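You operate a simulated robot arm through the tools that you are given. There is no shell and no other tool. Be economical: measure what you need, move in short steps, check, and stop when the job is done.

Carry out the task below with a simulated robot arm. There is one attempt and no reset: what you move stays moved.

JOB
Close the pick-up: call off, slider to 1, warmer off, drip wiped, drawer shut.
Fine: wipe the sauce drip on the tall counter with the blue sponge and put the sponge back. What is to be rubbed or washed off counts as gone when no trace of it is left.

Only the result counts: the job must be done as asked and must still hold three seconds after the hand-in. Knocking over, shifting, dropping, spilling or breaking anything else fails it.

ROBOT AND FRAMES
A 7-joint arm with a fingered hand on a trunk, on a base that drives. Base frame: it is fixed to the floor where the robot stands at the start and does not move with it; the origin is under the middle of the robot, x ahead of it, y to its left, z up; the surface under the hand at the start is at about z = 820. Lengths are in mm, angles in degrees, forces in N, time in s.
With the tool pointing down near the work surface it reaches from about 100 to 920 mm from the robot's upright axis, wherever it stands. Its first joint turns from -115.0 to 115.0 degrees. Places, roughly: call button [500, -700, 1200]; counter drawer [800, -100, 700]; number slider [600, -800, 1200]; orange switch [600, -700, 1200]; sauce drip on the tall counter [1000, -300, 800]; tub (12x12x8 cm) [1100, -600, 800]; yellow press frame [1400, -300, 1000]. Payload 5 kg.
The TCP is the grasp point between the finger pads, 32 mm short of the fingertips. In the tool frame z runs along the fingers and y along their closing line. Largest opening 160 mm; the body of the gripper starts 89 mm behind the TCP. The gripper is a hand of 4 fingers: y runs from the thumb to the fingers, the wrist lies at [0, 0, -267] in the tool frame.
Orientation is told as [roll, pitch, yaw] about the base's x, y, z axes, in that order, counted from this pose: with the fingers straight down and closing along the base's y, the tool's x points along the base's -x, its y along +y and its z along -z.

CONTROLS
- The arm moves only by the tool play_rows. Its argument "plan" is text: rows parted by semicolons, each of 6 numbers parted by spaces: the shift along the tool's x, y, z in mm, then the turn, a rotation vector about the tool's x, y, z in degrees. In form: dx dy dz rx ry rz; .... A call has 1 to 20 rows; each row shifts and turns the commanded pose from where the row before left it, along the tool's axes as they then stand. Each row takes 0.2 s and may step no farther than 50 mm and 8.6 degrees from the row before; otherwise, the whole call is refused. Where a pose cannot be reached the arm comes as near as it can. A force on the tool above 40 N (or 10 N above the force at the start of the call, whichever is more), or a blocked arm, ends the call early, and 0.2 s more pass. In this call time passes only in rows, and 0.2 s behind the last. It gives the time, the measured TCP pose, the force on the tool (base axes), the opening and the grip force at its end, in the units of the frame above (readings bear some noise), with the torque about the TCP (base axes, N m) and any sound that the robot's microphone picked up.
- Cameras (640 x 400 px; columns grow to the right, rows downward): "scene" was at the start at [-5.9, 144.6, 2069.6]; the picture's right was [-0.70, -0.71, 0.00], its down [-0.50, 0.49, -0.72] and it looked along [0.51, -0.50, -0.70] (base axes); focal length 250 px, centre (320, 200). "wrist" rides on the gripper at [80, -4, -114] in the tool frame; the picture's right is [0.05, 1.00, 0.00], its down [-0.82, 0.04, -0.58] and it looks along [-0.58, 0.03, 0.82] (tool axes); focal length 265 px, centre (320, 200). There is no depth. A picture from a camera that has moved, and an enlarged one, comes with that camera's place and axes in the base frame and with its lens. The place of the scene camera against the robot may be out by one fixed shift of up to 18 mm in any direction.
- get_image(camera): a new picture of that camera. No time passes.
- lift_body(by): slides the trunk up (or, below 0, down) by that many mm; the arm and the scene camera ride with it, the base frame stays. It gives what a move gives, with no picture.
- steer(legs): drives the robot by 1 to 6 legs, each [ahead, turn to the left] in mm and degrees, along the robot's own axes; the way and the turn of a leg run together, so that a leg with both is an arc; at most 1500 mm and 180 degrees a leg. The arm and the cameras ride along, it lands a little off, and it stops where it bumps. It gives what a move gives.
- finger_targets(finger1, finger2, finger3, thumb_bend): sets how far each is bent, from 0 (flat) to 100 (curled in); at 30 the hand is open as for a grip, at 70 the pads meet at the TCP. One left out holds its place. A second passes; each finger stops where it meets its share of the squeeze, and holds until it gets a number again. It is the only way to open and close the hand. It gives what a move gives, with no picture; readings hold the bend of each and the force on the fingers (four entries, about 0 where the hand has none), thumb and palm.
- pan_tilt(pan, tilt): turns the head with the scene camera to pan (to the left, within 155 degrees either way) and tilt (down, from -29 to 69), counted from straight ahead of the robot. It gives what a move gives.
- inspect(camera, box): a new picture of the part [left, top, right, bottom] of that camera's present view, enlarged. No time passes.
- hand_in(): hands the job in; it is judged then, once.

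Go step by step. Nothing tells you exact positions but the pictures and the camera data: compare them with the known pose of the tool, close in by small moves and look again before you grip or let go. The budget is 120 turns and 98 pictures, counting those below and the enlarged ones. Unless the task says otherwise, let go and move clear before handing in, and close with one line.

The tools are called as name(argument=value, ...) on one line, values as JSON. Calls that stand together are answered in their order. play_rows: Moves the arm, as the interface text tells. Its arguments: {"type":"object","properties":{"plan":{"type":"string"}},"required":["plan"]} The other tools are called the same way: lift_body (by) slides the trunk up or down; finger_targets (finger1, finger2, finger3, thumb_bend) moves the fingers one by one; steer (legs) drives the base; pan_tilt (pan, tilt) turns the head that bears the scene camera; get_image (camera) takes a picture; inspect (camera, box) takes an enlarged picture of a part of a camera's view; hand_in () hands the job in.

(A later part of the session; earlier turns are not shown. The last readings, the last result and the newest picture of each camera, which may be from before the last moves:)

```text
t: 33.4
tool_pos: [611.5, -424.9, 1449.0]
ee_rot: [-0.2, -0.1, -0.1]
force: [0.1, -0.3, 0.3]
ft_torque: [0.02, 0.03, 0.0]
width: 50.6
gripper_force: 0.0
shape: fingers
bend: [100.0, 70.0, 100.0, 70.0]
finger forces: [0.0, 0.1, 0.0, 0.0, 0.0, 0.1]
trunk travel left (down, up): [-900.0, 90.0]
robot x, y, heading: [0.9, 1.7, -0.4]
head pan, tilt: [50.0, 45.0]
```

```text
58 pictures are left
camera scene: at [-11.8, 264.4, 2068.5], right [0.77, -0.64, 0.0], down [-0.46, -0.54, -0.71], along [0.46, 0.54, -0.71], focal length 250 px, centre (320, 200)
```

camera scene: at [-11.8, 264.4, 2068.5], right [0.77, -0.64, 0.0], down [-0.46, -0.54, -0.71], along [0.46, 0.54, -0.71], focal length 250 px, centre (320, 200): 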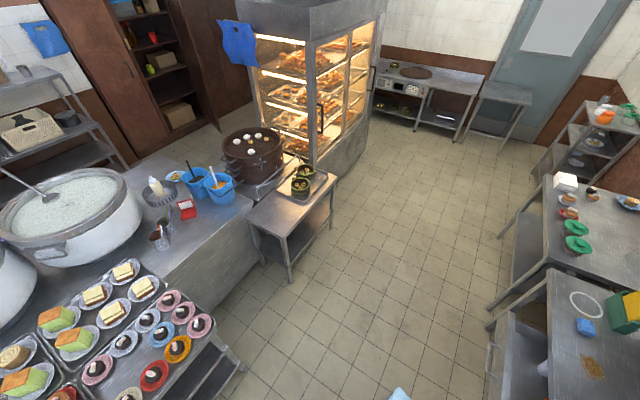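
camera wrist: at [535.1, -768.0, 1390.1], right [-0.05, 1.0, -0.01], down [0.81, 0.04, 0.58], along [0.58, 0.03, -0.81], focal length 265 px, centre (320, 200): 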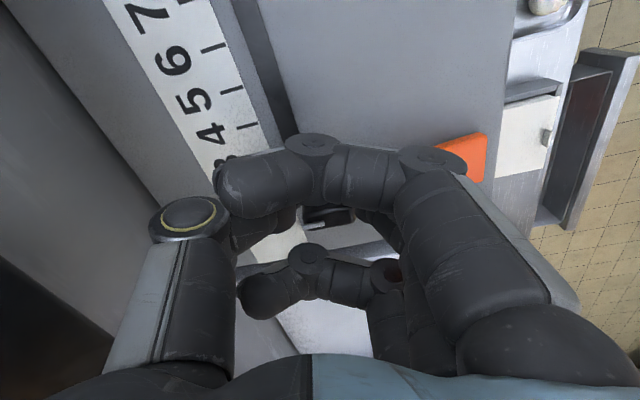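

The aisle is clear ahead-left. Before turning I'll check the clearance at my right side.

pan_tilt(pan=-100, tilt=60)

get_image(camera="scene")

```text
t: 35.7
tool_pos: [610.9, -424.6, 1449.4]
ee_rot: [-0.2, -0.2, -0.1]
force: [-1.0, 0.0, 0.8]
ft_torque: [0.02, 0.02, -0.02]
width: 50.4
gripper_force: 0.0
shape: fingers
bend: [100.0, 70.0, 100.0, 70.0]
finger forces: [0.0, 0.0, 0.0, 0.1, 0.0, 0.1]
trunk travel left (down, up): [-900.0, 90.0]
robot x, y, heading: [-1.8, -1.8, 0.2]
head pan, tilt: [-100.0, 60.0]
```

```text
57 pictures are left
camera scene: at [-75.7, 136.5, 2049.0], right [-0.98, 0.17, 0.0], down [0.15, 0.85, -0.5], along [-0.09, -0.49, -0.87], focal length 250 px, centre (320, 200)
```

scene: 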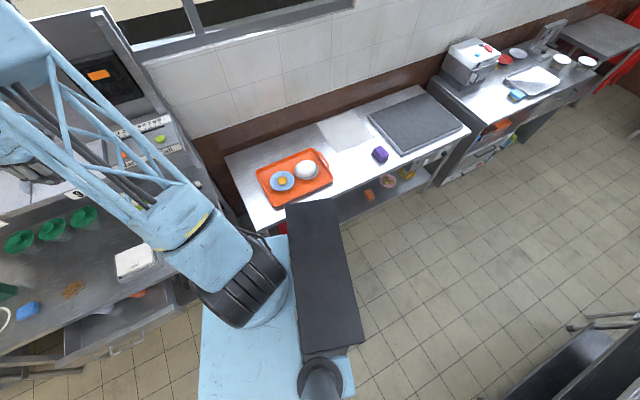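

The floor beside me is clear. I'll turn left, drive out from the counter, and line up parallel with it, opposite the drip.

steer(legs=[[0, 40], [260, 0], [0, -22.6], [610, 0]])

pan_tilt(pan=-75, tilt=50)

get_image(camera="scene")

get_image(camera="wrist")

```text
t: 43.9
tool_pos: [1497.7, 131.7, 1449.5]
ee_rot: [-0.2, -0.2, 17.5]
force: [-0.2, 0.5, 0.2]
ft_torque: [0.0, 0.02, -0.02]
width: 50.8
gripper_force: 0.0
shape: fingers
bend: [100.0, 70.0, 100.0, 70.0]
finger forces: [0.0, 0.0, 0.0, 0.0, 0.0, 0.0]
trunk travel left (down, up): [-900.0, 90.0]
robot x, y, heading: [782.7, 350.6, 17.4]
head pan, tilt: [-100.0, 60.0]
```

```text
t: 44.7
tool_pos: [1495.7, 130.3, 1449.2]
ee_rot: [-0.2, -0.2, 17.4]
force: [0.3, 0.3, 0.4]
ft_torque: [0.01, -0.02, -0.02]
width: 50.2
gripper_force: 0.1
shape: fingers
bend: [100.0, 70.0, 100.0, 70.0]
finger forces: [0.0, 0.0, 0.0, 0.1, 0.0, 0.0]
trunk travel left (down, up): [-900.0, 90.0]
robot x, y, heading: [785.9, 353.1, 17.5]
head pan, tilt: [-75.0, 50.0]
```

```text
56 pictures are left
camera scene: at [705.3, 462.1, 2061.6], right [-0.84, -0.54, 0.0], down [-0.41, 0.65, -0.64], along [0.34, -0.54, -0.77], focal length 250 px, centre (320, 200)
```

scene: 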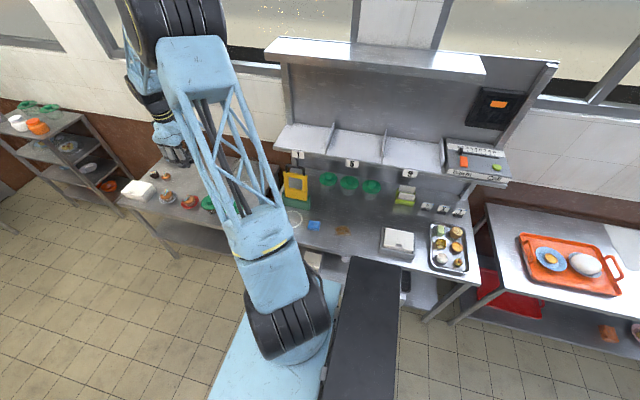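

```text
55 pictures are left
camera wrist: at [1421.3, 102.2, 1562.8], right [-0.35, 0.94, 0.0], down [0.76, 0.29, 0.58], along [0.54, 0.2, -0.81], focal length 265 px, centre (320, 200)
```

wrist: 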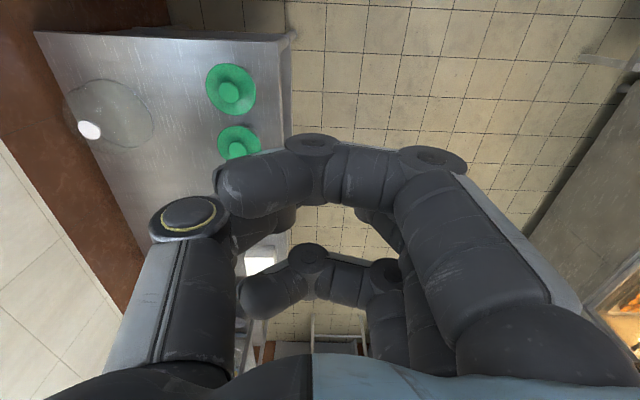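

The drive landed as planned. From here I can also check the display, slider and counter.

inspect(camera="scene", box=[430, 70, 530, 200])

inspect(camera="scene", box=[270, 160, 410, 290])

```text
3.08 times, centred on (480, 135) of scene
camera zoom: at [705.3, 462.1, 2061.6], right [-0.84, -0.54, 0.0], down [-0.41, 0.65, -0.64], along [0.34, -0.54, -0.77], focal length 770 px, centre (-172, 400)
```

zoom: 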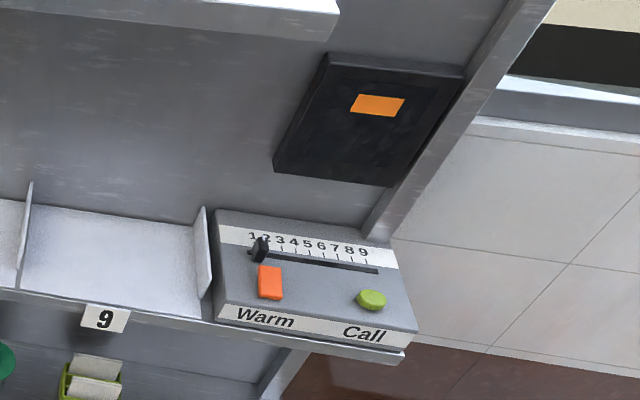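

```text
3.08 times, centred on (340, 225) of scene
camera zoom: at [705.3, 462.1, 2061.6], right [-0.84, -0.54, 0.0], down [-0.41, 0.65, -0.64], along [0.34, -0.54, -0.77], focal length 770 px, centre (258, 123)
```

zoom: 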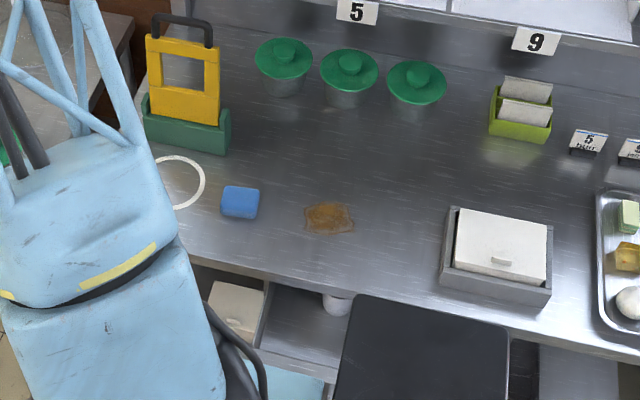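

The call light is out, the slider is at 1 and the warmer is off. I'll open the hand and move above the sponge at about (1189,-213).

finger_targets(finger1=30, finger2=30, finger3=30, thumb_bend=30)

play_rows(plan="39.5 -23.5 0 0 0 0;39.5 -23.5 0 0 0 0;39.5 -23.5 0 0 0 0;39.5 -23.5 0 0 0 0;39.5 -23.5 0 0 0 0;39.5 -23.5 0 0 0 0;39.5 -23.5 0 0 0 0;39.5 -23.5 0 0 0 0;39.5 -23.5 0 0 0 0;39.5 -23.5 0 0 0 0")

lift_body(by=-400)

get_image(camera="wrist")

get_image(camera="scene")

```text
t: 45.7
tool_pos: [1495.9, 130.5, 1449.5]
ee_rot: [-0.3, -0.2, 17.5]
force: [0.3, -0.6, -0.1]
ft_torque: [0.02, -0.03, -0.02]
width: 170.3
gripper_force: 0.1
shape: fingers
bend: [30.0, 30.0, 30.0, 30.0]
finger forces: [0.0, 0.1, 0.1, 0.1, 0.0, 0.0]
trunk travel left (down, up): [-900.0, 90.0]
robot x, y, heading: [781.7, 353.4, 17.3]
head pan, tilt: [-75.0, 50.0]
```

```text
t: 47.9
tool_pos: [1187.9, -214.0, 1449.0]
ee_rot: [-0.2, -0.2, 17.5]
force: [-0.9, 0.7, -0.4]
ft_torque: [0.04, -0.03, 0.0]
width: 170.1
gripper_force: 0.0
shape: fingers
bend: [30.0, 30.0, 30.0, 30.0]
finger forces: [0.0, 0.1, 0.1, 0.0, 0.0, 0.1]
trunk travel left (down, up): [-900.0, 90.0]
robot x, y, heading: [787.1, 351.1, 17.2]
head pan, tilt: [-75.0, 50.0]
```

```text
t: 51.8
tool_pos: [1190.3, -212.5, 1048.5]
ee_rot: [-0.2, -0.2, 17.4]
force: [-0.5, 0.9, -0.7]
ft_torque: [-0.02, -0.01, 0.05]
width: 170.1
gripper_force: 0.1
shape: fingers
bend: [30.0, 30.0, 30.0, 30.0]
finger forces: [0.0, 0.1, 0.0, 0.0, 0.0, 0.0]
trunk travel left (down, up): [-500.0, 490.0]
robot x, y, heading: [785.4, 353.1, 17.3]
head pan, tilt: [-75.0, 50.0]
```

```text
52 pictures are left
camera wrist: at [1114.1, -240.2, 1161.9], right [-0.35, 0.94, 0.0], down [0.76, 0.29, 0.58], along [0.54, 0.2, -0.81], focal length 265 px, centre (320, 200)
```

wrist: 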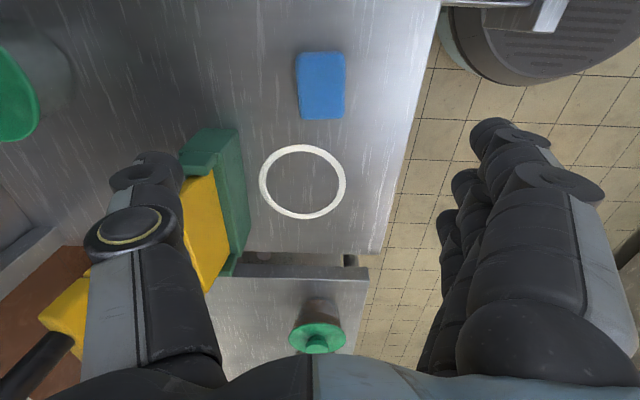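

```text
51 pictures are left
camera scene: at [705.0, 462.0, 1661.6], right [-0.84, -0.54, 0.0], down [-0.41, 0.65, -0.64], along [0.34, -0.54, -0.77], focal length 250 px, centre (320, 200)
```

scene: 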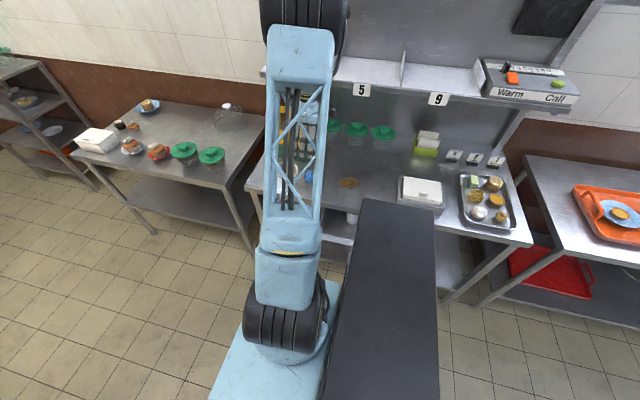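

The sponge lies squarely with the station, centred near (1183,-216), about 54 by 65 mm. I'll narrow the hand somewhat and descend partway to look again.

finger_targets(finger1=42, finger2=42, finger3=42, thumb_bend=42)

play_rows(plan="8 -1 0 0 0 0;0 0 45 0 0 0;0 0 45 0 0 0;0 0 45 0 0 0")

get_image(camera="wrist")

```text
t: 52.8
tool_pos: [1189.9, -212.0, 1048.4]
ee_rot: [-0.2, -0.1, 17.5]
force: [0.3, -0.5, 0.6]
ft_torque: [-0.01, 0.01, 0.0]
width: 124.1
gripper_force: 0.0
shape: fingers
bend: [42.0, 42.0, 42.0, 42.0]
finger forces: [0.0, 0.0, 0.0, 0.1, 0.0, 0.1]
trunk travel left (down, up): [-500.0, 490.0]
robot x, y, heading: [786.6, 351.2, 17.4]
head pan, tilt: [-75.0, 50.0]
```

```text
t: 53.8
tool_pos: [1181.2, -215.0, 912.9]
ee_rot: [-0.2, -0.2, 17.3]
force: [0.7, 0.2, -0.2]
ft_torque: [0.01, -0.02, 0.02]
width: 124.2
gripper_force: 0.1
shape: fingers
bend: [42.0, 42.0, 42.0, 42.0]
finger forces: [0.0, 0.0, 0.0, 0.0, 0.0, 0.0]
trunk travel left (down, up): [-500.0, 490.0]
robot x, y, heading: [784.9, 352.8, 17.3]
head pan, tilt: [-75.0, 50.0]
```

```text
50 pictures are left
camera wrist: at [1106.7, -243.6, 1026.3], right [-0.35, 0.94, 0.0], down [0.76, 0.28, 0.58], along [0.55, 0.2, -0.81], focal length 265 px, centre (320, 200)
```

wrist: 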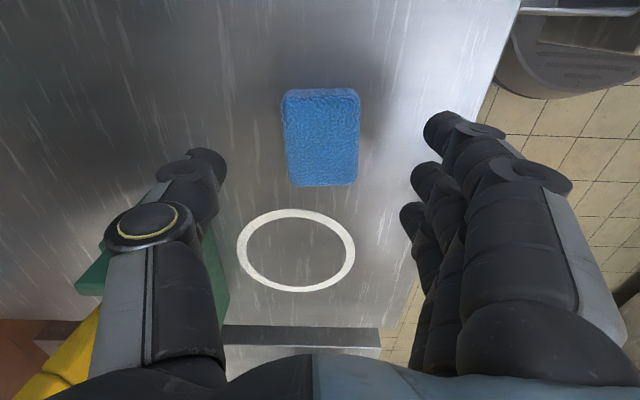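

The sponge sits centred under the hand with its top at about z 836. I'll descend carefully so the tips pass the sponge sides, then look.

play_rows(plan="0 0 30 0 0 0;0 0 20 0 0 0;0 0 8 0 0 0;0 0 4 0 0 0")

get_image(camera="wrist")

```text
t: 54.8
tool_pos: [1182.9, -218.8, 857.1]
ee_rot: [-0.8, -0.3, 17.4]
force: [-2.7, -1.5, 19.2]
ft_torque: [1.29, 0.66, 0.21]
width: 127.1
gripper_force: 9.2
shape: fingers
bend: [41.0, 41.0, 41.0, 42.0]
finger forces: [8.9, 5.4, 4.4, 0.1, 0.1, 0.1]
trunk travel left (down, up): [-500.0, 490.0]
robot x, y, heading: [786.3, 351.4, 17.3]
head pan, tilt: [-75.0, 50.0]
stopped in row 4: the force on the tool passed its limit at 46 N (the readings are from after the stop); the commanded pose is now the measured one
```

```text
49 pictures are left
camera wrist: at [1108.0, -246.4, 971.3], right [-0.35, 0.94, -0.01], down [0.76, 0.29, 0.58], along [0.55, 0.19, -0.81], focal length 265 px, centre (320, 200)
```

wrist: 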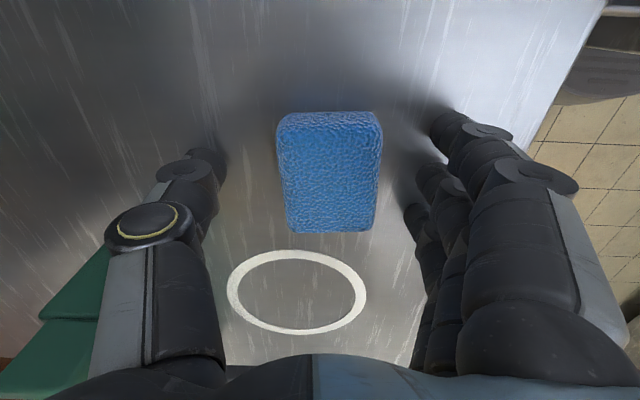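

The fingertips touch the counter here, so the tips reach the surface. I'll lift 3 mm and close on the sponge.

play_rows(plan="0 0 -3 0 0 0")

finger_targets(finger1=50, finger2=50, finger3=50, thumb_bend=50)

finger_targets(finger1=64, finger2=64, finger3=64, thumb_bend=64)

get_image(camera="wrist")

```text
t: 55.2
tool_pos: [1184.7, -217.5, 857.7]
ee_rot: [-0.5, -0.2, 17.4]
force: [-0.2, 0.7, 3.1]
ft_torque: [0.22, 0.13, 0.02]
width: 125.5
gripper_force: 1.4
shape: fingers
bend: [41.0, 41.0, 41.0, 42.0]
finger forces: [1.4, 0.9, 0.6, 0.0, 0.0, 0.0]
trunk travel left (down, up): [-500.0, 490.0]
robot x, y, heading: [790.1, 349.4, 17.2]
head pan, tilt: [-75.0, 50.0]
```

```text
t: 56.2
tool_pos: [1184.4, -217.1, 860.6]
ee_rot: [-0.7, -0.4, 17.4]
force: [0.8, 4.9, 23.5]
ft_torque: [1.49, 0.47, -0.2]
width: 97.1
gripper_force: 11.7
shape: fingers
bend: [48.0, 48.0, 49.0, 50.0]
finger forces: [9.2, 8.0, 6.5, 0.1, 0.1, 0.1]
trunk travel left (down, up): [-500.0, 490.0]
robot x, y, heading: [787.0, 354.2, 17.4]
head pan, tilt: [-75.0, 50.0]
```

```text
t: 57.2
tool_pos: [1183.6, -218.2, 860.2]
ee_rot: [-0.6, -0.2, 17.2]
force: [-3.7, 5.1, 13.8]
ft_torque: [0.38, 0.38, 0.02]
width: 65.3
gripper_force: 20.2
shape: fingers
bend: [60.0, 59.0, 59.0, 60.0]
finger forces: [10.7, 9.3, 6.3, 0.0, 13.8, 0.1]
trunk travel left (down, up): [-500.0, 490.0]
robot x, y, heading: [785.0, 350.0, 17.3]
head pan, tilt: [-75.0, 50.0]
```

```text
48 pictures are left
camera wrist: at [1107.4, -245.3, 973.0], right [-0.35, 0.94, -0.01], down [0.76, 0.29, 0.58], along [0.55, 0.19, -0.81], focal length 265 px, centre (320, 200)
```

wrist: 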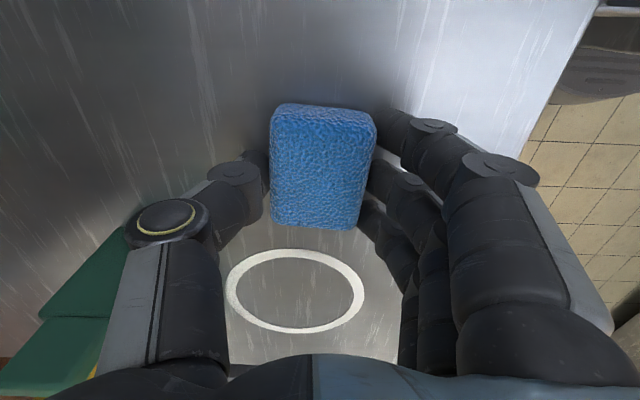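

The sponge is held between thumb and fingers. I'll firm up the grip and lift slightly to test it.

finger_targets(finger1=68, finger2=68, finger3=68, thumb_bend=68)

play_rows(plan="0 0 -10 0 0 0;0 0 -20 0 0 0;0 0 -20 0 0 0")

get_image(camera="wrist")

```text
t: 58.2
tool_pos: [1183.0, -216.8, 859.6]
ee_rot: [-0.6, -0.3, 17.4]
force: [-3.2, 1.6, 8.4]
ft_torque: [0.37, 0.24, 0.02]
width: 64.9
gripper_force: 25.5
shape: fingers
bend: [60.0, 60.0, 59.0, 62.0]
finger forces: [10.5, 10.6, 9.0, 0.0, 21.1, 0.0]
trunk travel left (down, up): [-500.0, 490.0]
robot x, y, heading: [788.2, 353.5, 17.5]
head pan, tilt: [-75.0, 50.0]
```

```text
t: 59.0
tool_pos: [1184.1, -217.2, 908.9]
ee_rot: [-0.6, -0.2, 17.4]
force: [-1.0, -0.2, 0.6]
ft_torque: [-0.02, -0.05, -0.02]
width: 64.8
gripper_force: 20.9
shape: fingers
bend: [60.0, 60.0, 59.0, 62.0]
finger forces: [7.0, 7.1, 7.1, 0.0, 21.2, 0.0]
trunk travel left (down, up): [-500.0, 490.0]
robot x, y, heading: [791.3, 352.4, 17.6]
head pan, tilt: [-75.0, 50.0]
```

```text
47 pictures are left
camera wrist: at [1108.1, -244.7, 1022.8], right [-0.35, 0.94, -0.01], down [0.76, 0.29, 0.58], along [0.55, 0.19, -0.81], focal length 265 px, centre (320, 200)
```

wrist: 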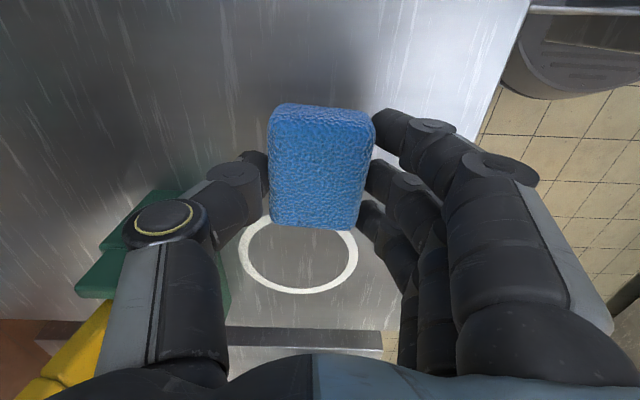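

The sponge is firmly held. I'll carry it over to the drip near (1029,-279) and lower almost to the counter.

play_rows(plan="42 -3 0 0 0 0;42 -3 0 0 0 0;42 -3 0 0 0 0;40 -4 0 0 0 0;0 0 25 0 0 0;0 0 15 0 0 0")

get_image(camera="scene")

get_image(camera="wrist")

```text
t: 60.4
tool_pos: [1029.7, -279.4, 870.0]
ee_rot: [-0.6, -0.2, 17.4]
force: [0.3, 0.0, -0.6]
ft_torque: [0.03, 0.02, 0.01]
width: 64.9
gripper_force: 21.0
shape: fingers
bend: [60.0, 60.0, 59.0, 62.0]
finger forces: [6.9, 7.0, 7.2, 0.0, 21.0, 0.0]
trunk travel left (down, up): [-500.0, 490.0]
robot x, y, heading: [784.8, 351.9, 17.4]
head pan, tilt: [-75.0, 50.0]
```

```text
46 pictures are left
camera scene: at [705.4, 461.7, 1661.7], right [-0.84, -0.54, 0.0], down [-0.41, 0.65, -0.64], along [0.34, -0.54, -0.77], focal length 250 px, centre (320, 200)
```

scene: 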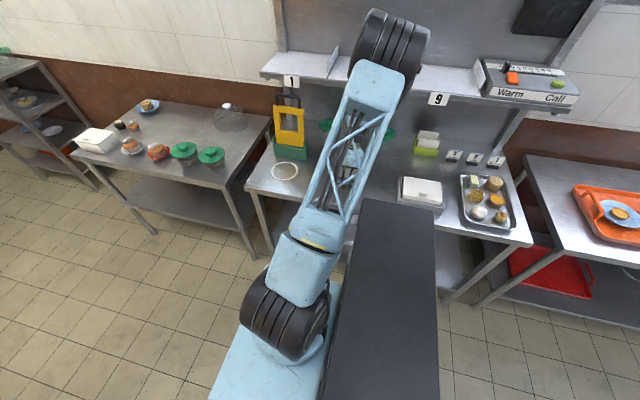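

```text
45 pictures are left
camera wrist: at [954.4, -307.8, 983.0], right [-0.35, 0.94, -0.01], down [0.76, 0.29, 0.58], along [0.55, 0.19, -0.81], focal length 265 px, centre (320, 200)
```

wrist: 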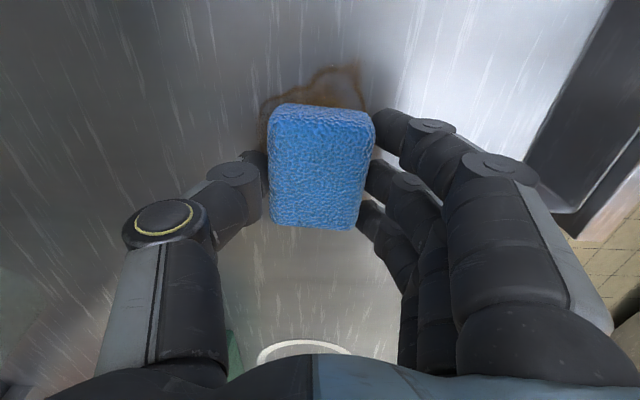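

The drip lies right under the sponge. I'll lower onto it and check contact.

play_rows(plan="0 0 7 0 0 0;0 0 3 0 0 0;0 0 2 0 0 0")

```text
t: 61.2
tool_pos: [1029.0, -279.5, 859.2]
ee_rot: [-0.7, -0.2, 17.3]
force: [-1.1, 4.7, 23.9]
ft_torque: [0.83, 0.32, -0.09]
width: 65.0
gripper_force: 32.5
shape: fingers
bend: [61.0, 60.0, 60.0, 62.0]
finger forces: [14.7, 15.1, 13.4, 0.0, 21.6, 0.0]
trunk travel left (down, up): [-500.0, 490.0]
robot x, y, heading: [786.4, 350.2, 17.5]
head pan, tilt: [-75.0, 50.0]
```

Contact is made at 24 N. I'll ease up slightly and rub back and forth over the drip.

play_rows(plan="12 0 -0.7 0 0 0;14 0 0 0 0 0;14 0 0 0 0 0;-20 0 0 0 0 0;-20 0 0 0 0 0;-20 0 0 0 0 0;-10 0 0 0 0 0;0 8 0 0 0 0;0 8 0 0 0 0;20 0 0 0 0 0;20 0 0 0 0 0;20 0 0 0 0 0;12 0 0 0 0 0")

get_image(camera="wrist")

```text
t: 62.4
tool_pos: [1014.5, -284.4, 859.8]
ee_rot: [-0.7, 0.1, 17.0]
force: [-0.9, 5.3, 22.2]
ft_torque: [0.8, 0.21, -0.07]
width: 65.1
gripper_force: 31.1
shape: fingers
bend: [62.0, 62.0, 61.0, 62.0]
finger forces: [12.9, 13.9, 15.4, 0.1, 20.5, 0.0]
trunk travel left (down, up): [-500.0, 490.0]
robot x, y, heading: [785.4, 355.1, 17.4]
head pan, tilt: [-75.0, 50.0]
stopped in row 5: the force on the tool passed its limit at 44 N (the readings are from after the stop); the commanded pose is now the measured one
```

```text
44 pictures are left
camera wrist: at [938.7, -311.9, 972.6], right [-0.34, 0.94, -0.01], down [0.77, 0.28, 0.58], along [0.55, 0.18, -0.82], focal length 265 px, centre (320, 200)
```

wrist: 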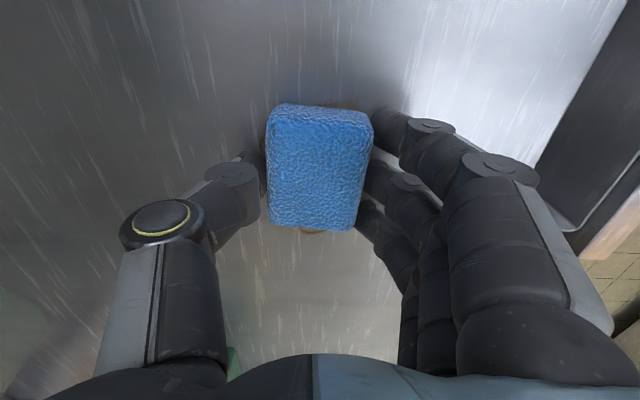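

It works; the drip is shrinking, but the load is a bit high. I'll raise by 1.5 mm and go on rubbing.

play_rows(plan="0 0 -1.5 0 0 0;-15 0 0 0 0 0;-15 0 0 0 0 0;-15 0 0 0 0 0;-10 0 0 0 0 0;0 10 0 0 0 0;0 8 0 0 0 0;15 0 0 0 0 0;15 0 0 0 0 0;15 0 0 0 0 0;15 0 0 0 0 0;15 0 0 0 0 0")

get_image(camera="wrist")

```text
t: 65.0
tool_pos: [1015.3, -269.0, 860.5]
ee_rot: [-0.7, 0.0, 19.1]
force: [-0.4, -0.5, -0.4]
ft_torque: [-0.01, 0.01, 0.01]
width: 64.8
gripper_force: 21.4
shape: fingers
bend: [62.0, 61.0, 61.0, 62.0]
finger forces: [7.1, 7.0, 7.0, 0.1, 21.1, 0.0]
trunk travel left (down, up): [-500.0, 490.0]
robot x, y, heading: [785.6, 351.6, 17.5]
head pan, tilt: [-75.0, 50.0]
```

```text
43 pictures are left
camera wrist: at [940.4, -298.9, 973.9], right [-0.38, 0.93, -0.01], down [0.75, 0.31, 0.58], along [0.54, 0.21, -0.82], focal length 265 px, centre (320, 200)
```

wrist: 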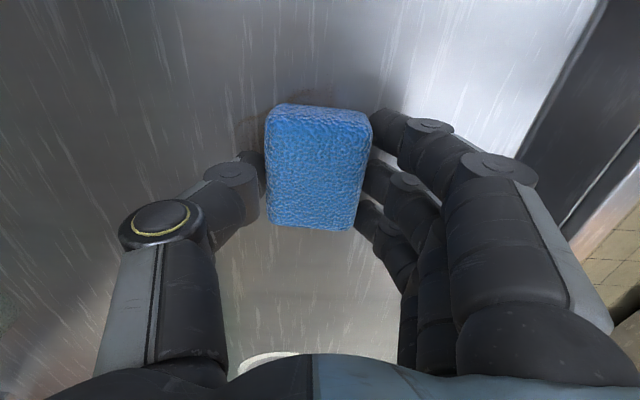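

Contact was lost but only a faint trace remains near the far side. I'll lower by about 1 mm and continue over that part.

play_rows(plan="0 0 0.9 0 0 0;12 -5 0 0 0 0;12 -5 0 0 0 0;8 -5 0 0 0 0;0 -8 0 0 0 0;-15 0 0 0 0 0;-15 0 0 0 0 0;-15 0 0 0 0 0;-15 0 0 0 0 0;0 -8 0 0 0 0;15 0 0 0 0 0;15 0 0 0 0 0;15 0 0 0 0 0;15 0 0 0 0 0")

get_image(camera="wrist")

```text
t: 67.0
tool_pos: [1017.3, -290.6, 859.6]
ee_rot: [-1.0, 0.0, 16.4]
force: [-4.1, 3.8, 20.9]
ft_torque: [0.81, 0.18, 0.1]
width: 64.8
gripper_force: 30.5
shape: fingers
bend: [62.0, 62.0, 61.0, 62.0]
finger forces: [12.2, 13.5, 15.6, 0.1, 20.2, 0.0]
trunk travel left (down, up): [-500.0, 490.0]
robot x, y, heading: [785.4, 351.7, 17.4]
head pan, tilt: [-75.0, 50.0]
stopped in row 10: the force on the tool passed its limit at 45 N (the readings are from after the stop); the commanded pose is now the measured one
```

```text
42 pictures are left
camera wrist: at [941.5, -317.4, 972.7], right [-0.33, 0.94, -0.02], down [0.77, 0.28, 0.58], along [0.55, 0.18, -0.82], focal length 265 px, centre (320, 200)
```

wrist: 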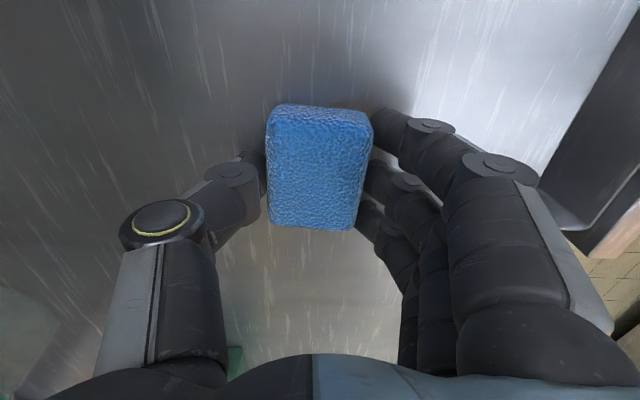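

I'll lift and step back to see what is left.

play_rows(plan="0 0 -40 0 0 0;0 0 -40 0 0 0;40 0 -20 0 0 0;40 0 0 0 0 0;30 0 0 0 0 0")

get_image(camera="wrist")

```text
t: 68.4
tool_pos: [991.9, -307.1, 947.4]
ee_rot: [-0.4, 0.9, 19.6]
force: [1.0, -0.2, -0.9]
ft_torque: [-0.04, 0.03, -0.01]
width: 65.0
gripper_force: 21.0
shape: fingers
bend: [62.0, 61.0, 61.0, 62.0]
finger forces: [6.9, 7.0, 7.0, 0.0, 20.8, 0.0]
out of reach, approached as far as the arm can: row 4, 5
trunk travel left (down, up): [-500.0, 490.0]
robot x, y, heading: [786.5, 351.8, 17.0]
head pan, tilt: [-75.0, 50.0]
stopped in row 5: the arm was blocked; the commanded pose is now the measured one
```

```text
41 pictures are left
camera wrist: at [920.5, -337.5, 1061.9], right [-0.38, 0.92, -0.01], down [0.76, 0.32, 0.56], along [0.52, 0.21, -0.83], focal length 265 px, centre (320, 200)
```

wrist: 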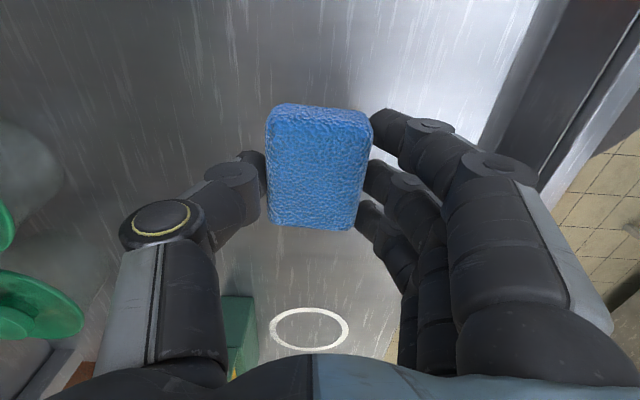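

The arm is near a joint limit that way, so I'll move the hand toward the sponge's home side and check the drip with the scene camera.

play_rows(plan="-45 0 0 0 0 0;-45 0 0 0 0 0;-45 0 0 0 0 0;-45 0 0 0 0 0")

inspect(camera="scene", box=[250, 120, 430, 240])

```text
t: 69.4
tool_pos: [1154.1, -251.2, 942.7]
ee_rot: [-0.6, 0.9, 18.8]
force: [0.6, -0.5, -0.5]
ft_torque: [0.01, 0.01, 0.04]
width: 64.8
gripper_force: 20.7
shape: fingers
bend: [62.0, 61.0, 61.0, 62.0]
finger forces: [7.0, 6.9, 7.0, 0.1, 20.8, 0.0]
trunk travel left (down, up): [-500.0, 490.0]
robot x, y, heading: [788.0, 350.7, 17.2]
head pan, tilt: [-75.0, 50.0]
```

```text
3.33 times, centred on (340, 180) of scene
camera zoom: at [705.6, 462.4, 1661.7], right [-0.85, -0.53, 0.0], down [-0.41, 0.65, -0.64], along [0.34, -0.54, -0.77], focal length 834 px, centre (253, 267)
```

zoom: 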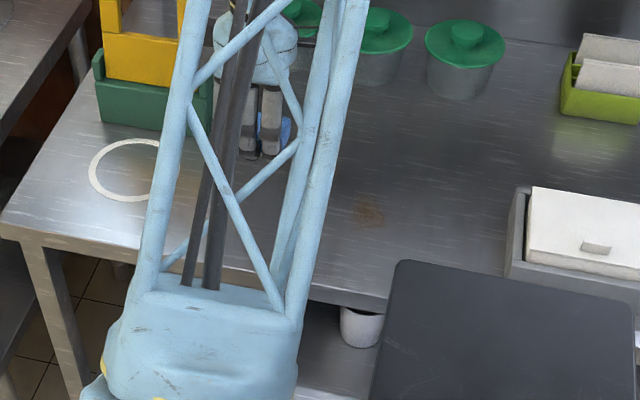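

Only a faint trace remains at about (1011,-290). I'll go back, level the wrist and rub that spot gently with small steps.

play_rows(plan="37 1.5 0 0 -0.9 1.4;37 1.5 0 0 0 0;37 1.5 0 0 0 0;36 1.5 0 0 0 0;0 0 40 0 0 0;0 0 35 0 0 0;0 0 4 0 0 0")

```text
t: 71.0
tool_pos: [1011.4, -292.4, 863.6]
ee_rot: [-0.6, 0.0, 17.5]
force: [0.4, -0.4, -0.1]
ft_torque: [0.01, -0.03, 0.01]
width: 64.7
gripper_force: 20.7
shape: fingers
bend: [62.0, 61.0, 61.0, 62.0]
finger forces: [6.9, 6.9, 7.0, 0.0, 20.7, 0.1]
trunk travel left (down, up): [-500.0, 490.0]
robot x, y, heading: [783.0, 351.0, 17.1]
head pan, tilt: [-75.0, 50.0]
```

play_rows(plan="0 0 3.5 0 0 0;0 0 0.7 0 0 0;6 0 0 0 0 0;6 0 0 0 0 0;-6 0 0 0 0 0;-6 0 0 0 0 0;-6 0 0 0 0 0;-6 0 0 0 0 0;-6 0 0 0 0 0;0 6 0 0 0 0;6 0 0 0 0 0;6 0 0 0 0 0;6 0 0 0 0 0;6 0 0 0 0 0;6 0 0 0 0 0")

```text
t: 74.2
tool_pos: [1008.3, -288.1, 861.7]
ee_rot: [-0.7, 0.0, 18.3]
force: [-0.2, 0.1, -0.4]
ft_torque: [0.03, 0.01, -0.01]
width: 64.8
gripper_force: 20.9
shape: fingers
bend: [62.0, 61.0, 61.0, 62.0]
finger forces: [6.8, 6.8, 7.0, 0.0, 20.9, 0.0]
trunk travel left (down, up): [-500.0, 490.0]
robot x, y, heading: [782.0, 350.7, 17.2]
head pan, tilt: [-75.0, 50.0]
```

play_rows(plan="0 0 1.5 0 0 0;0 0 0.7 0 0 0")

```text
t: 74.8
tool_pos: [1007.7, -289.3, 859.5]
ee_rot: [-0.7, 0.2, 18.2]
force: [-0.1, -0.5, 0.2]
ft_torque: [0.04, -0.02, -0.01]
width: 64.7
gripper_force: 20.8
shape: fingers
bend: [62.0, 61.0, 61.0, 62.0]
finger forces: [6.8, 6.9, 7.0, 0.0, 20.8, 0.0]
trunk travel left (down, up): [-500.0, 490.0]
robot x, y, heading: [784.1, 351.7, 17.3]
head pan, tilt: [-75.0, 50.0]
```

play_rows(plan="0 0 1 0 0 0;0 0 0.7 0 0 0")

```text
t: 75.4
tool_pos: [1009.0, -288.6, 859.0]
ee_rot: [-0.8, 0.0, 18.3]
force: [-1.9, -0.1, 6.9]
ft_torque: [0.25, -0.01, 0.08]
width: 65.0
gripper_force: 24.7
shape: fingers
bend: [62.0, 61.0, 61.0, 62.0]
finger forces: [6.9, 9.2, 12.6, 0.1, 21.2, 0.0]
trunk travel left (down, up): [-500.0, 490.0]
robot x, y, heading: [784.9, 355.2, 17.1]
head pan, tilt: [-75.0, 50.0]
```

Light contact now. I'll press slightly more and rub.

play_rows(plan="0 0 0.5 0 0 0;6 0 0 0 0 0;6 0 0 0 0 0;-6 0 0 0 0 0;-6 0 0 0 0 0;-6 0 0 0 0 0;-6 0 0 0 0 0;-6 0 0 0 0 0;-6 0 0 0 0 0;0 -6 0 0 0 0;6 0 0 0 0 0;6 0 0 0 0 0;6 0 0 0 0 0;6 0 0 0 0 0;6 0 0 0 0 0;6 0 0 0 0 0;0 -6 0 0 0 0;-6 0 0 0 0 0;-6 0 0 0 0 0;-6 0 0 0 0 0")

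play_rows(plan="0 0 -40 0 0 0;0 0 -40 0 0 0;-45 0 0 0 0 0;-45 0 0 0 0 0;-45 0 0 0 0 0")

inspect(camera="scene", box=[310, 150, 390, 210])

```text
t: 77.4
tool_pos: [1017.4, -284.5, 859.3]
ee_rot: [-1.0, 0.2, 17.2]
force: [-3.0, 2.9, 17.6]
ft_torque: [0.66, 0.1, 0.11]
width: 64.8
gripper_force: 29.7
shape: fingers
bend: [62.0, 62.0, 62.0, 62.0]
finger forces: [10.3, 13.2, 15.5, 0.1, 20.9, 0.1]
trunk travel left (down, up): [-500.0, 490.0]
robot x, y, heading: [785.8, 352.4, 17.5]
head pan, tilt: [-75.0, 50.0]
stopped in row 9: the force on the tool passed its limit at 43 N (the readings are from after the stop); the commanded pose is now the measured one
```

```text
t: 78.6
tool_pos: [1145.4, -244.8, 937.6]
ee_rot: [-0.9, 0.2, 17.1]
force: [-0.8, 0.5, -0.5]
ft_torque: [0.04, 0.05, 0.02]
width: 64.7
gripper_force: 19.4
shape: fingers
bend: [62.0, 61.0, 61.0, 62.0]
finger forces: [6.6, 6.7, 6.7, 0.1, 20.0, 0.1]
trunk travel left (down, up): [-500.0, 490.0]
robot x, y, heading: [785.0, 347.6, 17.3]
head pan, tilt: [-75.0, 50.0]
```

```text
6.67 times, centred on (350, 180) of scene
camera zoom: at [705.8, 462.0, 1661.9], right [-0.85, -0.53, 0.0], down [-0.41, 0.65, -0.64], along [0.34, -0.54, -0.77], focal length 1668 px, centre (120, 333)
```

zoom: 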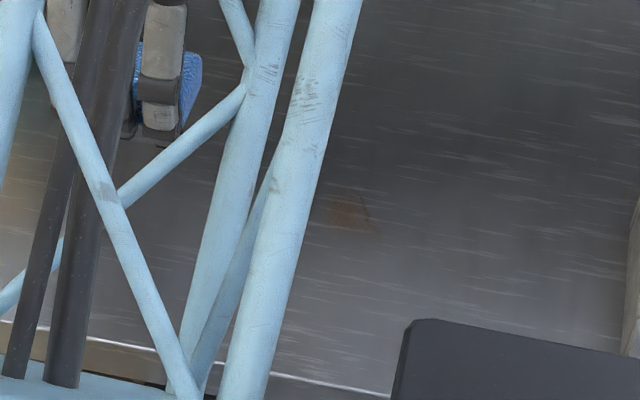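

A faint trace is still there around (1013,-298), since the sponge presses mainly along its front edge. I'll tilt slightly and shift the sponge toward the back so that edge passes over the trace.

play_rows(plan="36 -8 0 -1 0 0;36 -8 0 0 0 0;36 -8 0 0 0 0;34 -7 0 0 0 0;0 0 40 0 0 0;0 0 34 0 0 0;0 0 3 0 0 0")

play_rows(plan="0 0 1 0 0 0;0 0 0.8 0 0 0")

```text
t: 80.2
tool_pos: [1018.5, -316.6, 860.6]
ee_rot: [0.2, 0.1, 17.2]
force: [-0.2, -0.1, -0.4]
ft_torque: [-0.01, -0.01, 0.0]
width: 65.0
gripper_force: 20.4
shape: fingers
bend: [62.0, 61.0, 61.0, 62.0]
finger forces: [6.6, 6.7, 6.8, 0.1, 20.1, 0.0]
trunk travel left (down, up): [-500.0, 490.0]
robot x, y, heading: [783.4, 351.7, 17.4]
head pan, tilt: [-75.0, 50.0]
```

```text
t: 80.8
tool_pos: [1018.7, -315.7, 859.5]
ee_rot: [0.2, 0.1, 17.2]
force: [-0.5, 0.4, 3.5]
ft_torque: [-0.13, -0.05, 0.02]
width: 64.7
gripper_force: 20.1
shape: fingers
bend: [62.0, 61.0, 61.0, 62.0]
finger forces: [6.7, 7.0, 7.2, 0.1, 20.2, 0.0]
trunk travel left (down, up): [-500.0, 490.0]
robot x, y, heading: [782.9, 351.0, 17.3]
head pan, tilt: [-75.0, 50.0]
```

Contact now sits on the thumb side, so the balance lies in between. I'll tilt back half and rub with short strokes, stepping toward the front.

play_rows(plan="0 0 0.5 0.5 0 0;6 0 0 0 0 0;6 0 0 0 0 0;6 0 0 0 0 0;-6 0 0 0 0 0;-6 0 0 0 0 0;-6 0 0 0 0 0;-6 0 0 0 0 0;-6 0 0 0 0 0;0 7 0 0 0 0;6 0 0 0 0 0;6 0 0 0 0 0;6 0 0 0 0 0;6 0 0 0 0 0;0 7 0 0 0 0;-6 0 0 0 0 0;-6 0 0 0 0 0;-6 0 0 0 0 0;-6 0 0 0 0 0;0 7 0 0 0 0")

```text
t: 85.0
tool_pos: [1024.0, -290.6, 859.4]
ee_rot: [-0.3, 0.1, 17.2]
force: [0.3, -0.9, 11.8]
ft_torque: [0.16, -0.07, 0.0]
width: 65.1
gripper_force: 26.4
shape: fingers
bend: [62.0, 62.0, 61.0, 62.0]
finger forces: [7.4, 10.7, 12.4, 0.1, 22.2, 0.2]
trunk travel left (down, up): [-500.0, 490.0]
robot x, y, heading: [784.0, 352.8, 17.2]
head pan, tilt: [-75.0, 50.0]
```

Good even contact now (12 N, torque small). I'll do another pass over the whole drip area, then look.

play_rows(plan="8 0 0 0 0 0;8 0 0 0 0 0;8 0 0 0 0 0;6 0 0 0 0 0;0 7 0 0 0 0;-8 0 0 0 0 0;-8 0 0 0 0 0;-8 0 0 0 0 0;-8 0 0 0 0 0;-8 0 0 0 0 0;-8 0 0 0 0 0;0 -8 0 0 0 0;0 -8 0 0 0 0;0 -8 0 0 0 0;8 0 0 0 0 0;8 0 0 0 0 0;8 0 0 0 0 0;8 0 0 0 0 0;8 0 0 0 0 0")

play_rows(plan="0 0 -40 0 0 0;0 0 -40 0 0 0;-45 0 0 0 0 0;-45 0 0 0 0 0;-45 0 0 0 0 0;-40 0 0 0 0 0")

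inspect(camera="scene", box=[310, 150, 390, 210])

```text
t: 86.2
tool_pos: [1016.5, -292.0, 858.7]
ee_rot: [-0.7, 0.1, 19.1]
force: [-2.8, -2.3, 17.4]
ft_torque: [0.39, 0.22, 0.08]
width: 64.8
gripper_force: 30.9
shape: fingers
bend: [63.0, 62.0, 62.0, 62.0]
finger forces: [12.2, 13.3, 13.6, 0.1, 22.4, 0.0]
trunk travel left (down, up): [-500.0, 490.0]
robot x, y, heading: [787.9, 354.0, 16.8]
head pan, tilt: [-75.0, 50.0]
stopped in row 6: the force on the tool passed its limit at 45 N (the readings are from after the stop); the commanded pose is now the measured one
```

```text
t: 87.6
tool_pos: [1177.2, -235.6, 936.6]
ee_rot: [-0.5, 0.0, 18.7]
force: [0.4, -0.6, -0.2]
ft_torque: [-0.02, -0.03, 0.01]
width: 64.8
gripper_force: 20.6
shape: fingers
bend: [62.0, 61.0, 61.0, 62.0]
finger forces: [7.0, 6.8, 6.8, 0.0, 20.6, 0.1]
trunk travel left (down, up): [-500.0, 490.0]
robot x, y, heading: [785.0, 353.3, 17.1]
head pan, tilt: [-75.0, 50.0]
```

```text
6.67 times, centred on (350, 180) of scene
camera zoom: at [705.3, 462.5, 1661.7], right [-0.85, -0.53, 0.0], down [-0.41, 0.65, -0.64], along [0.34, -0.54, -0.77], focal length 1668 px, centre (120, 333)
```

zoom: 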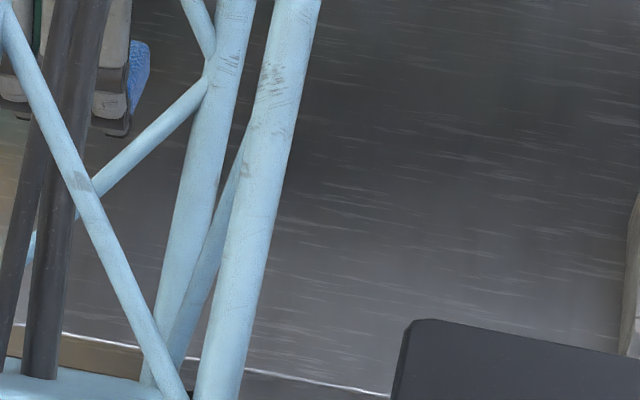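

The visible part is clean. I'll move over the sponge's home spot and look at the rest of the drip area from there before releasing.

play_rows(plan="-11 16 0 0 0 1.3;0 0 30 0 0 0")

inspect(camera="scene", box=[270, 140, 400, 240])

get_image(camera="wrist")

```text
t: 88.2
tool_pos: [1182.0, -217.5, 905.4]
ee_rot: [-0.6, -0.2, 17.5]
force: [-0.7, 0.0, -1.2]
ft_torque: [-0.01, 0.03, 0.01]
width: 64.8
gripper_force: 20.6
shape: fingers
bend: [62.0, 61.0, 61.0, 62.0]
finger forces: [7.0, 6.7, 6.7, 0.0, 20.6, 0.0]
trunk travel left (down, up): [-500.0, 490.0]
robot x, y, heading: [788.1, 354.0, 17.1]
head pan, tilt: [-75.0, 50.0]
```

```text
4.00 times, centred on (335, 190) of scene
camera zoom: at [705.4, 462.1, 1661.6], right [-0.85, -0.53, 0.0], down [-0.41, 0.65, -0.64], along [0.34, -0.54, -0.77], focal length 1000 px, centre (260, 240)
```

zoom: 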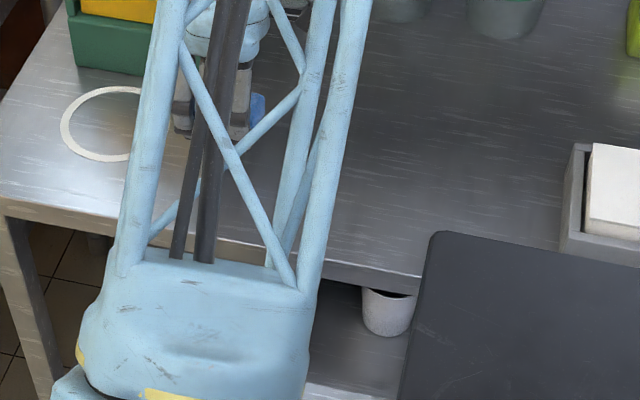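

```text
36 pictures are left
camera wrist: at [1107.6, -246.0, 1018.8], right [-0.35, 0.94, -0.01], down [0.76, 0.29, 0.58], along [0.54, 0.19, -0.82], focal length 265 px, centre (320, 200)
```

wrist: 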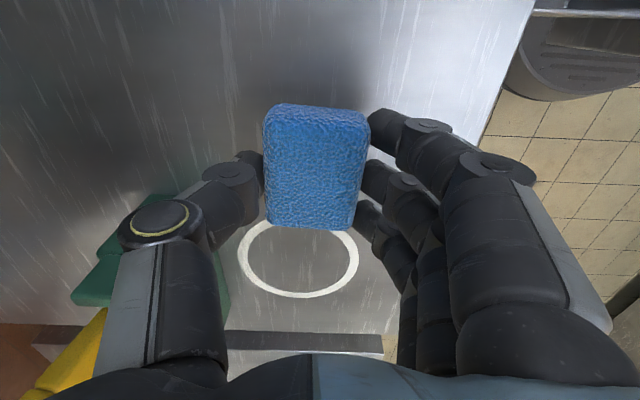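

inspect(camera="scene", box=[340, 155, 380, 190])

```text
11.43 times, centred on (360, 172) of scene
camera zoom: at [705.4, 462.1, 1661.6], right [-0.85, -0.53, 0.0], down [-0.41, 0.65, -0.64], along [0.34, -0.54, -0.77], focal length 2859 px, centre (-137, 514)
```

zoom: 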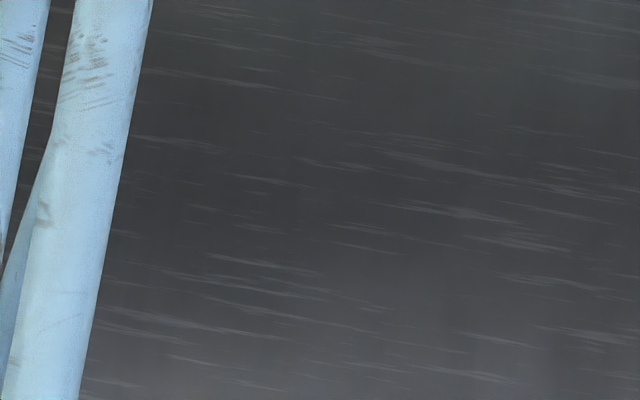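

The drip area is clean. I'll set the sponge down on its home spot until it touches, then release.

play_rows(plan="0 0 30 0 0 0;0 0 12 0 0 0;0 0 2 0 0 0;0 0 1 0 0 0;0 0 1 0 0 0")

```text
t: 89.4
tool_pos: [1182.8, -218.6, 861.3]
ee_rot: [-0.5, -0.1, 17.4]
force: [-0.1, 0.5, -0.5]
ft_torque: [-0.02, 0.02, -0.01]
width: 64.7
gripper_force: 20.6
shape: fingers
bend: [62.0, 61.0, 61.0, 62.0]
finger forces: [7.1, 6.9, 6.8, 0.0, 20.6, 0.0]
trunk travel left (down, up): [-500.0, 490.0]
robot x, y, heading: [784.7, 352.8, 17.1]
head pan, tilt: [-75.0, 50.0]
```

play_rows(plan="0 0 1 0 0 0;0 0 1 0 0 0")

```text
t: 90.0
tool_pos: [1182.8, -218.8, 858.9]
ee_rot: [-0.5, -0.1, 17.4]
force: [-0.3, 1.1, 4.0]
ft_torque: [0.12, 0.04, 0.0]
width: 64.7
gripper_force: 21.8
shape: fingers
bend: [62.0, 61.0, 61.0, 62.0]
finger forces: [8.0, 8.3, 8.1, 0.1, 20.7, 0.0]
trunk travel left (down, up): [-500.0, 490.0]
robot x, y, heading: [787.4, 354.8, 17.3]
head pan, tilt: [-75.0, 50.0]
```

finger_targets(finger1=56, finger2=56, finger3=56, thumb_bend=56)

play_rows(plan="0 0 -3 0 0 0")

finger_targets(finger1=45, finger2=45, finger3=45, thumb_bend=45)

get_image(camera="wrist")

```text
t: 91.0
tool_pos: [1183.7, -217.6, 860.9]
ee_rot: [-0.6, -0.2, 17.5]
force: [2.9, -4.1, 23.8]
ft_torque: [0.18, 0.13, -0.03]
width: 67.9
gripper_force: 12.7
shape: fingers
bend: [58.0, 58.0, 58.0, 56.0]
finger forces: [8.5, 6.2, 4.9, 0.1, 6.1, 0.0]
trunk travel left (down, up): [-500.0, 490.0]
robot x, y, heading: [785.4, 353.8, 17.1]
head pan, tilt: [-75.0, 50.0]
```

```text
t: 91.4
tool_pos: [1181.7, -215.6, 859.8]
ee_rot: [-0.3, 0.0, 17.4]
force: [1.4, -2.0, 6.5]
ft_torque: [-0.05, -0.02, 0.02]
width: 68.7
gripper_force: 3.6
shape: fingers
bend: [57.0, 57.0, 57.0, 56.0]
finger forces: [1.9, 1.3, 1.2, 0.1, 2.7, 0.0]
trunk travel left (down, up): [-500.0, 490.0]
robot x, y, heading: [785.1, 349.7, 17.4]
head pan, tilt: [-75.0, 50.0]
```

```text
t: 92.4
tool_pos: [1182.6, -217.3, 861.2]
ee_rot: [-0.4, -0.1, 17.5]
force: [0.0, -0.3, 0.0]
ft_torque: [-0.04, -0.02, -0.02]
width: 110.8
gripper_force: 0.0
shape: fingers
bend: [45.0, 45.0, 45.0, 45.0]
finger forces: [0.0, 0.0, 0.1, 0.1, 0.0, 0.0]
trunk travel left (down, up): [-500.0, 490.0]
robot x, y, heading: [786.0, 353.6, 17.2]
head pan, tilt: [-75.0, 50.0]
```

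```text
34 pictures are left
camera wrist: at [1107.5, -246.1, 974.8], right [-0.35, 0.94, -0.01], down [0.76, 0.29, 0.58], along [0.54, 0.2, -0.82], focal length 265 px, centre (320, 200)
```

wrist: 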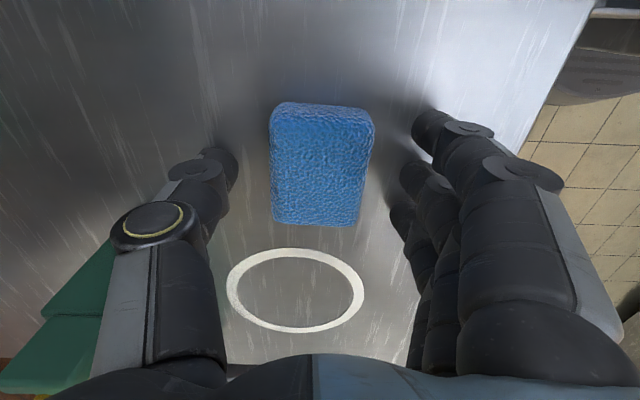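

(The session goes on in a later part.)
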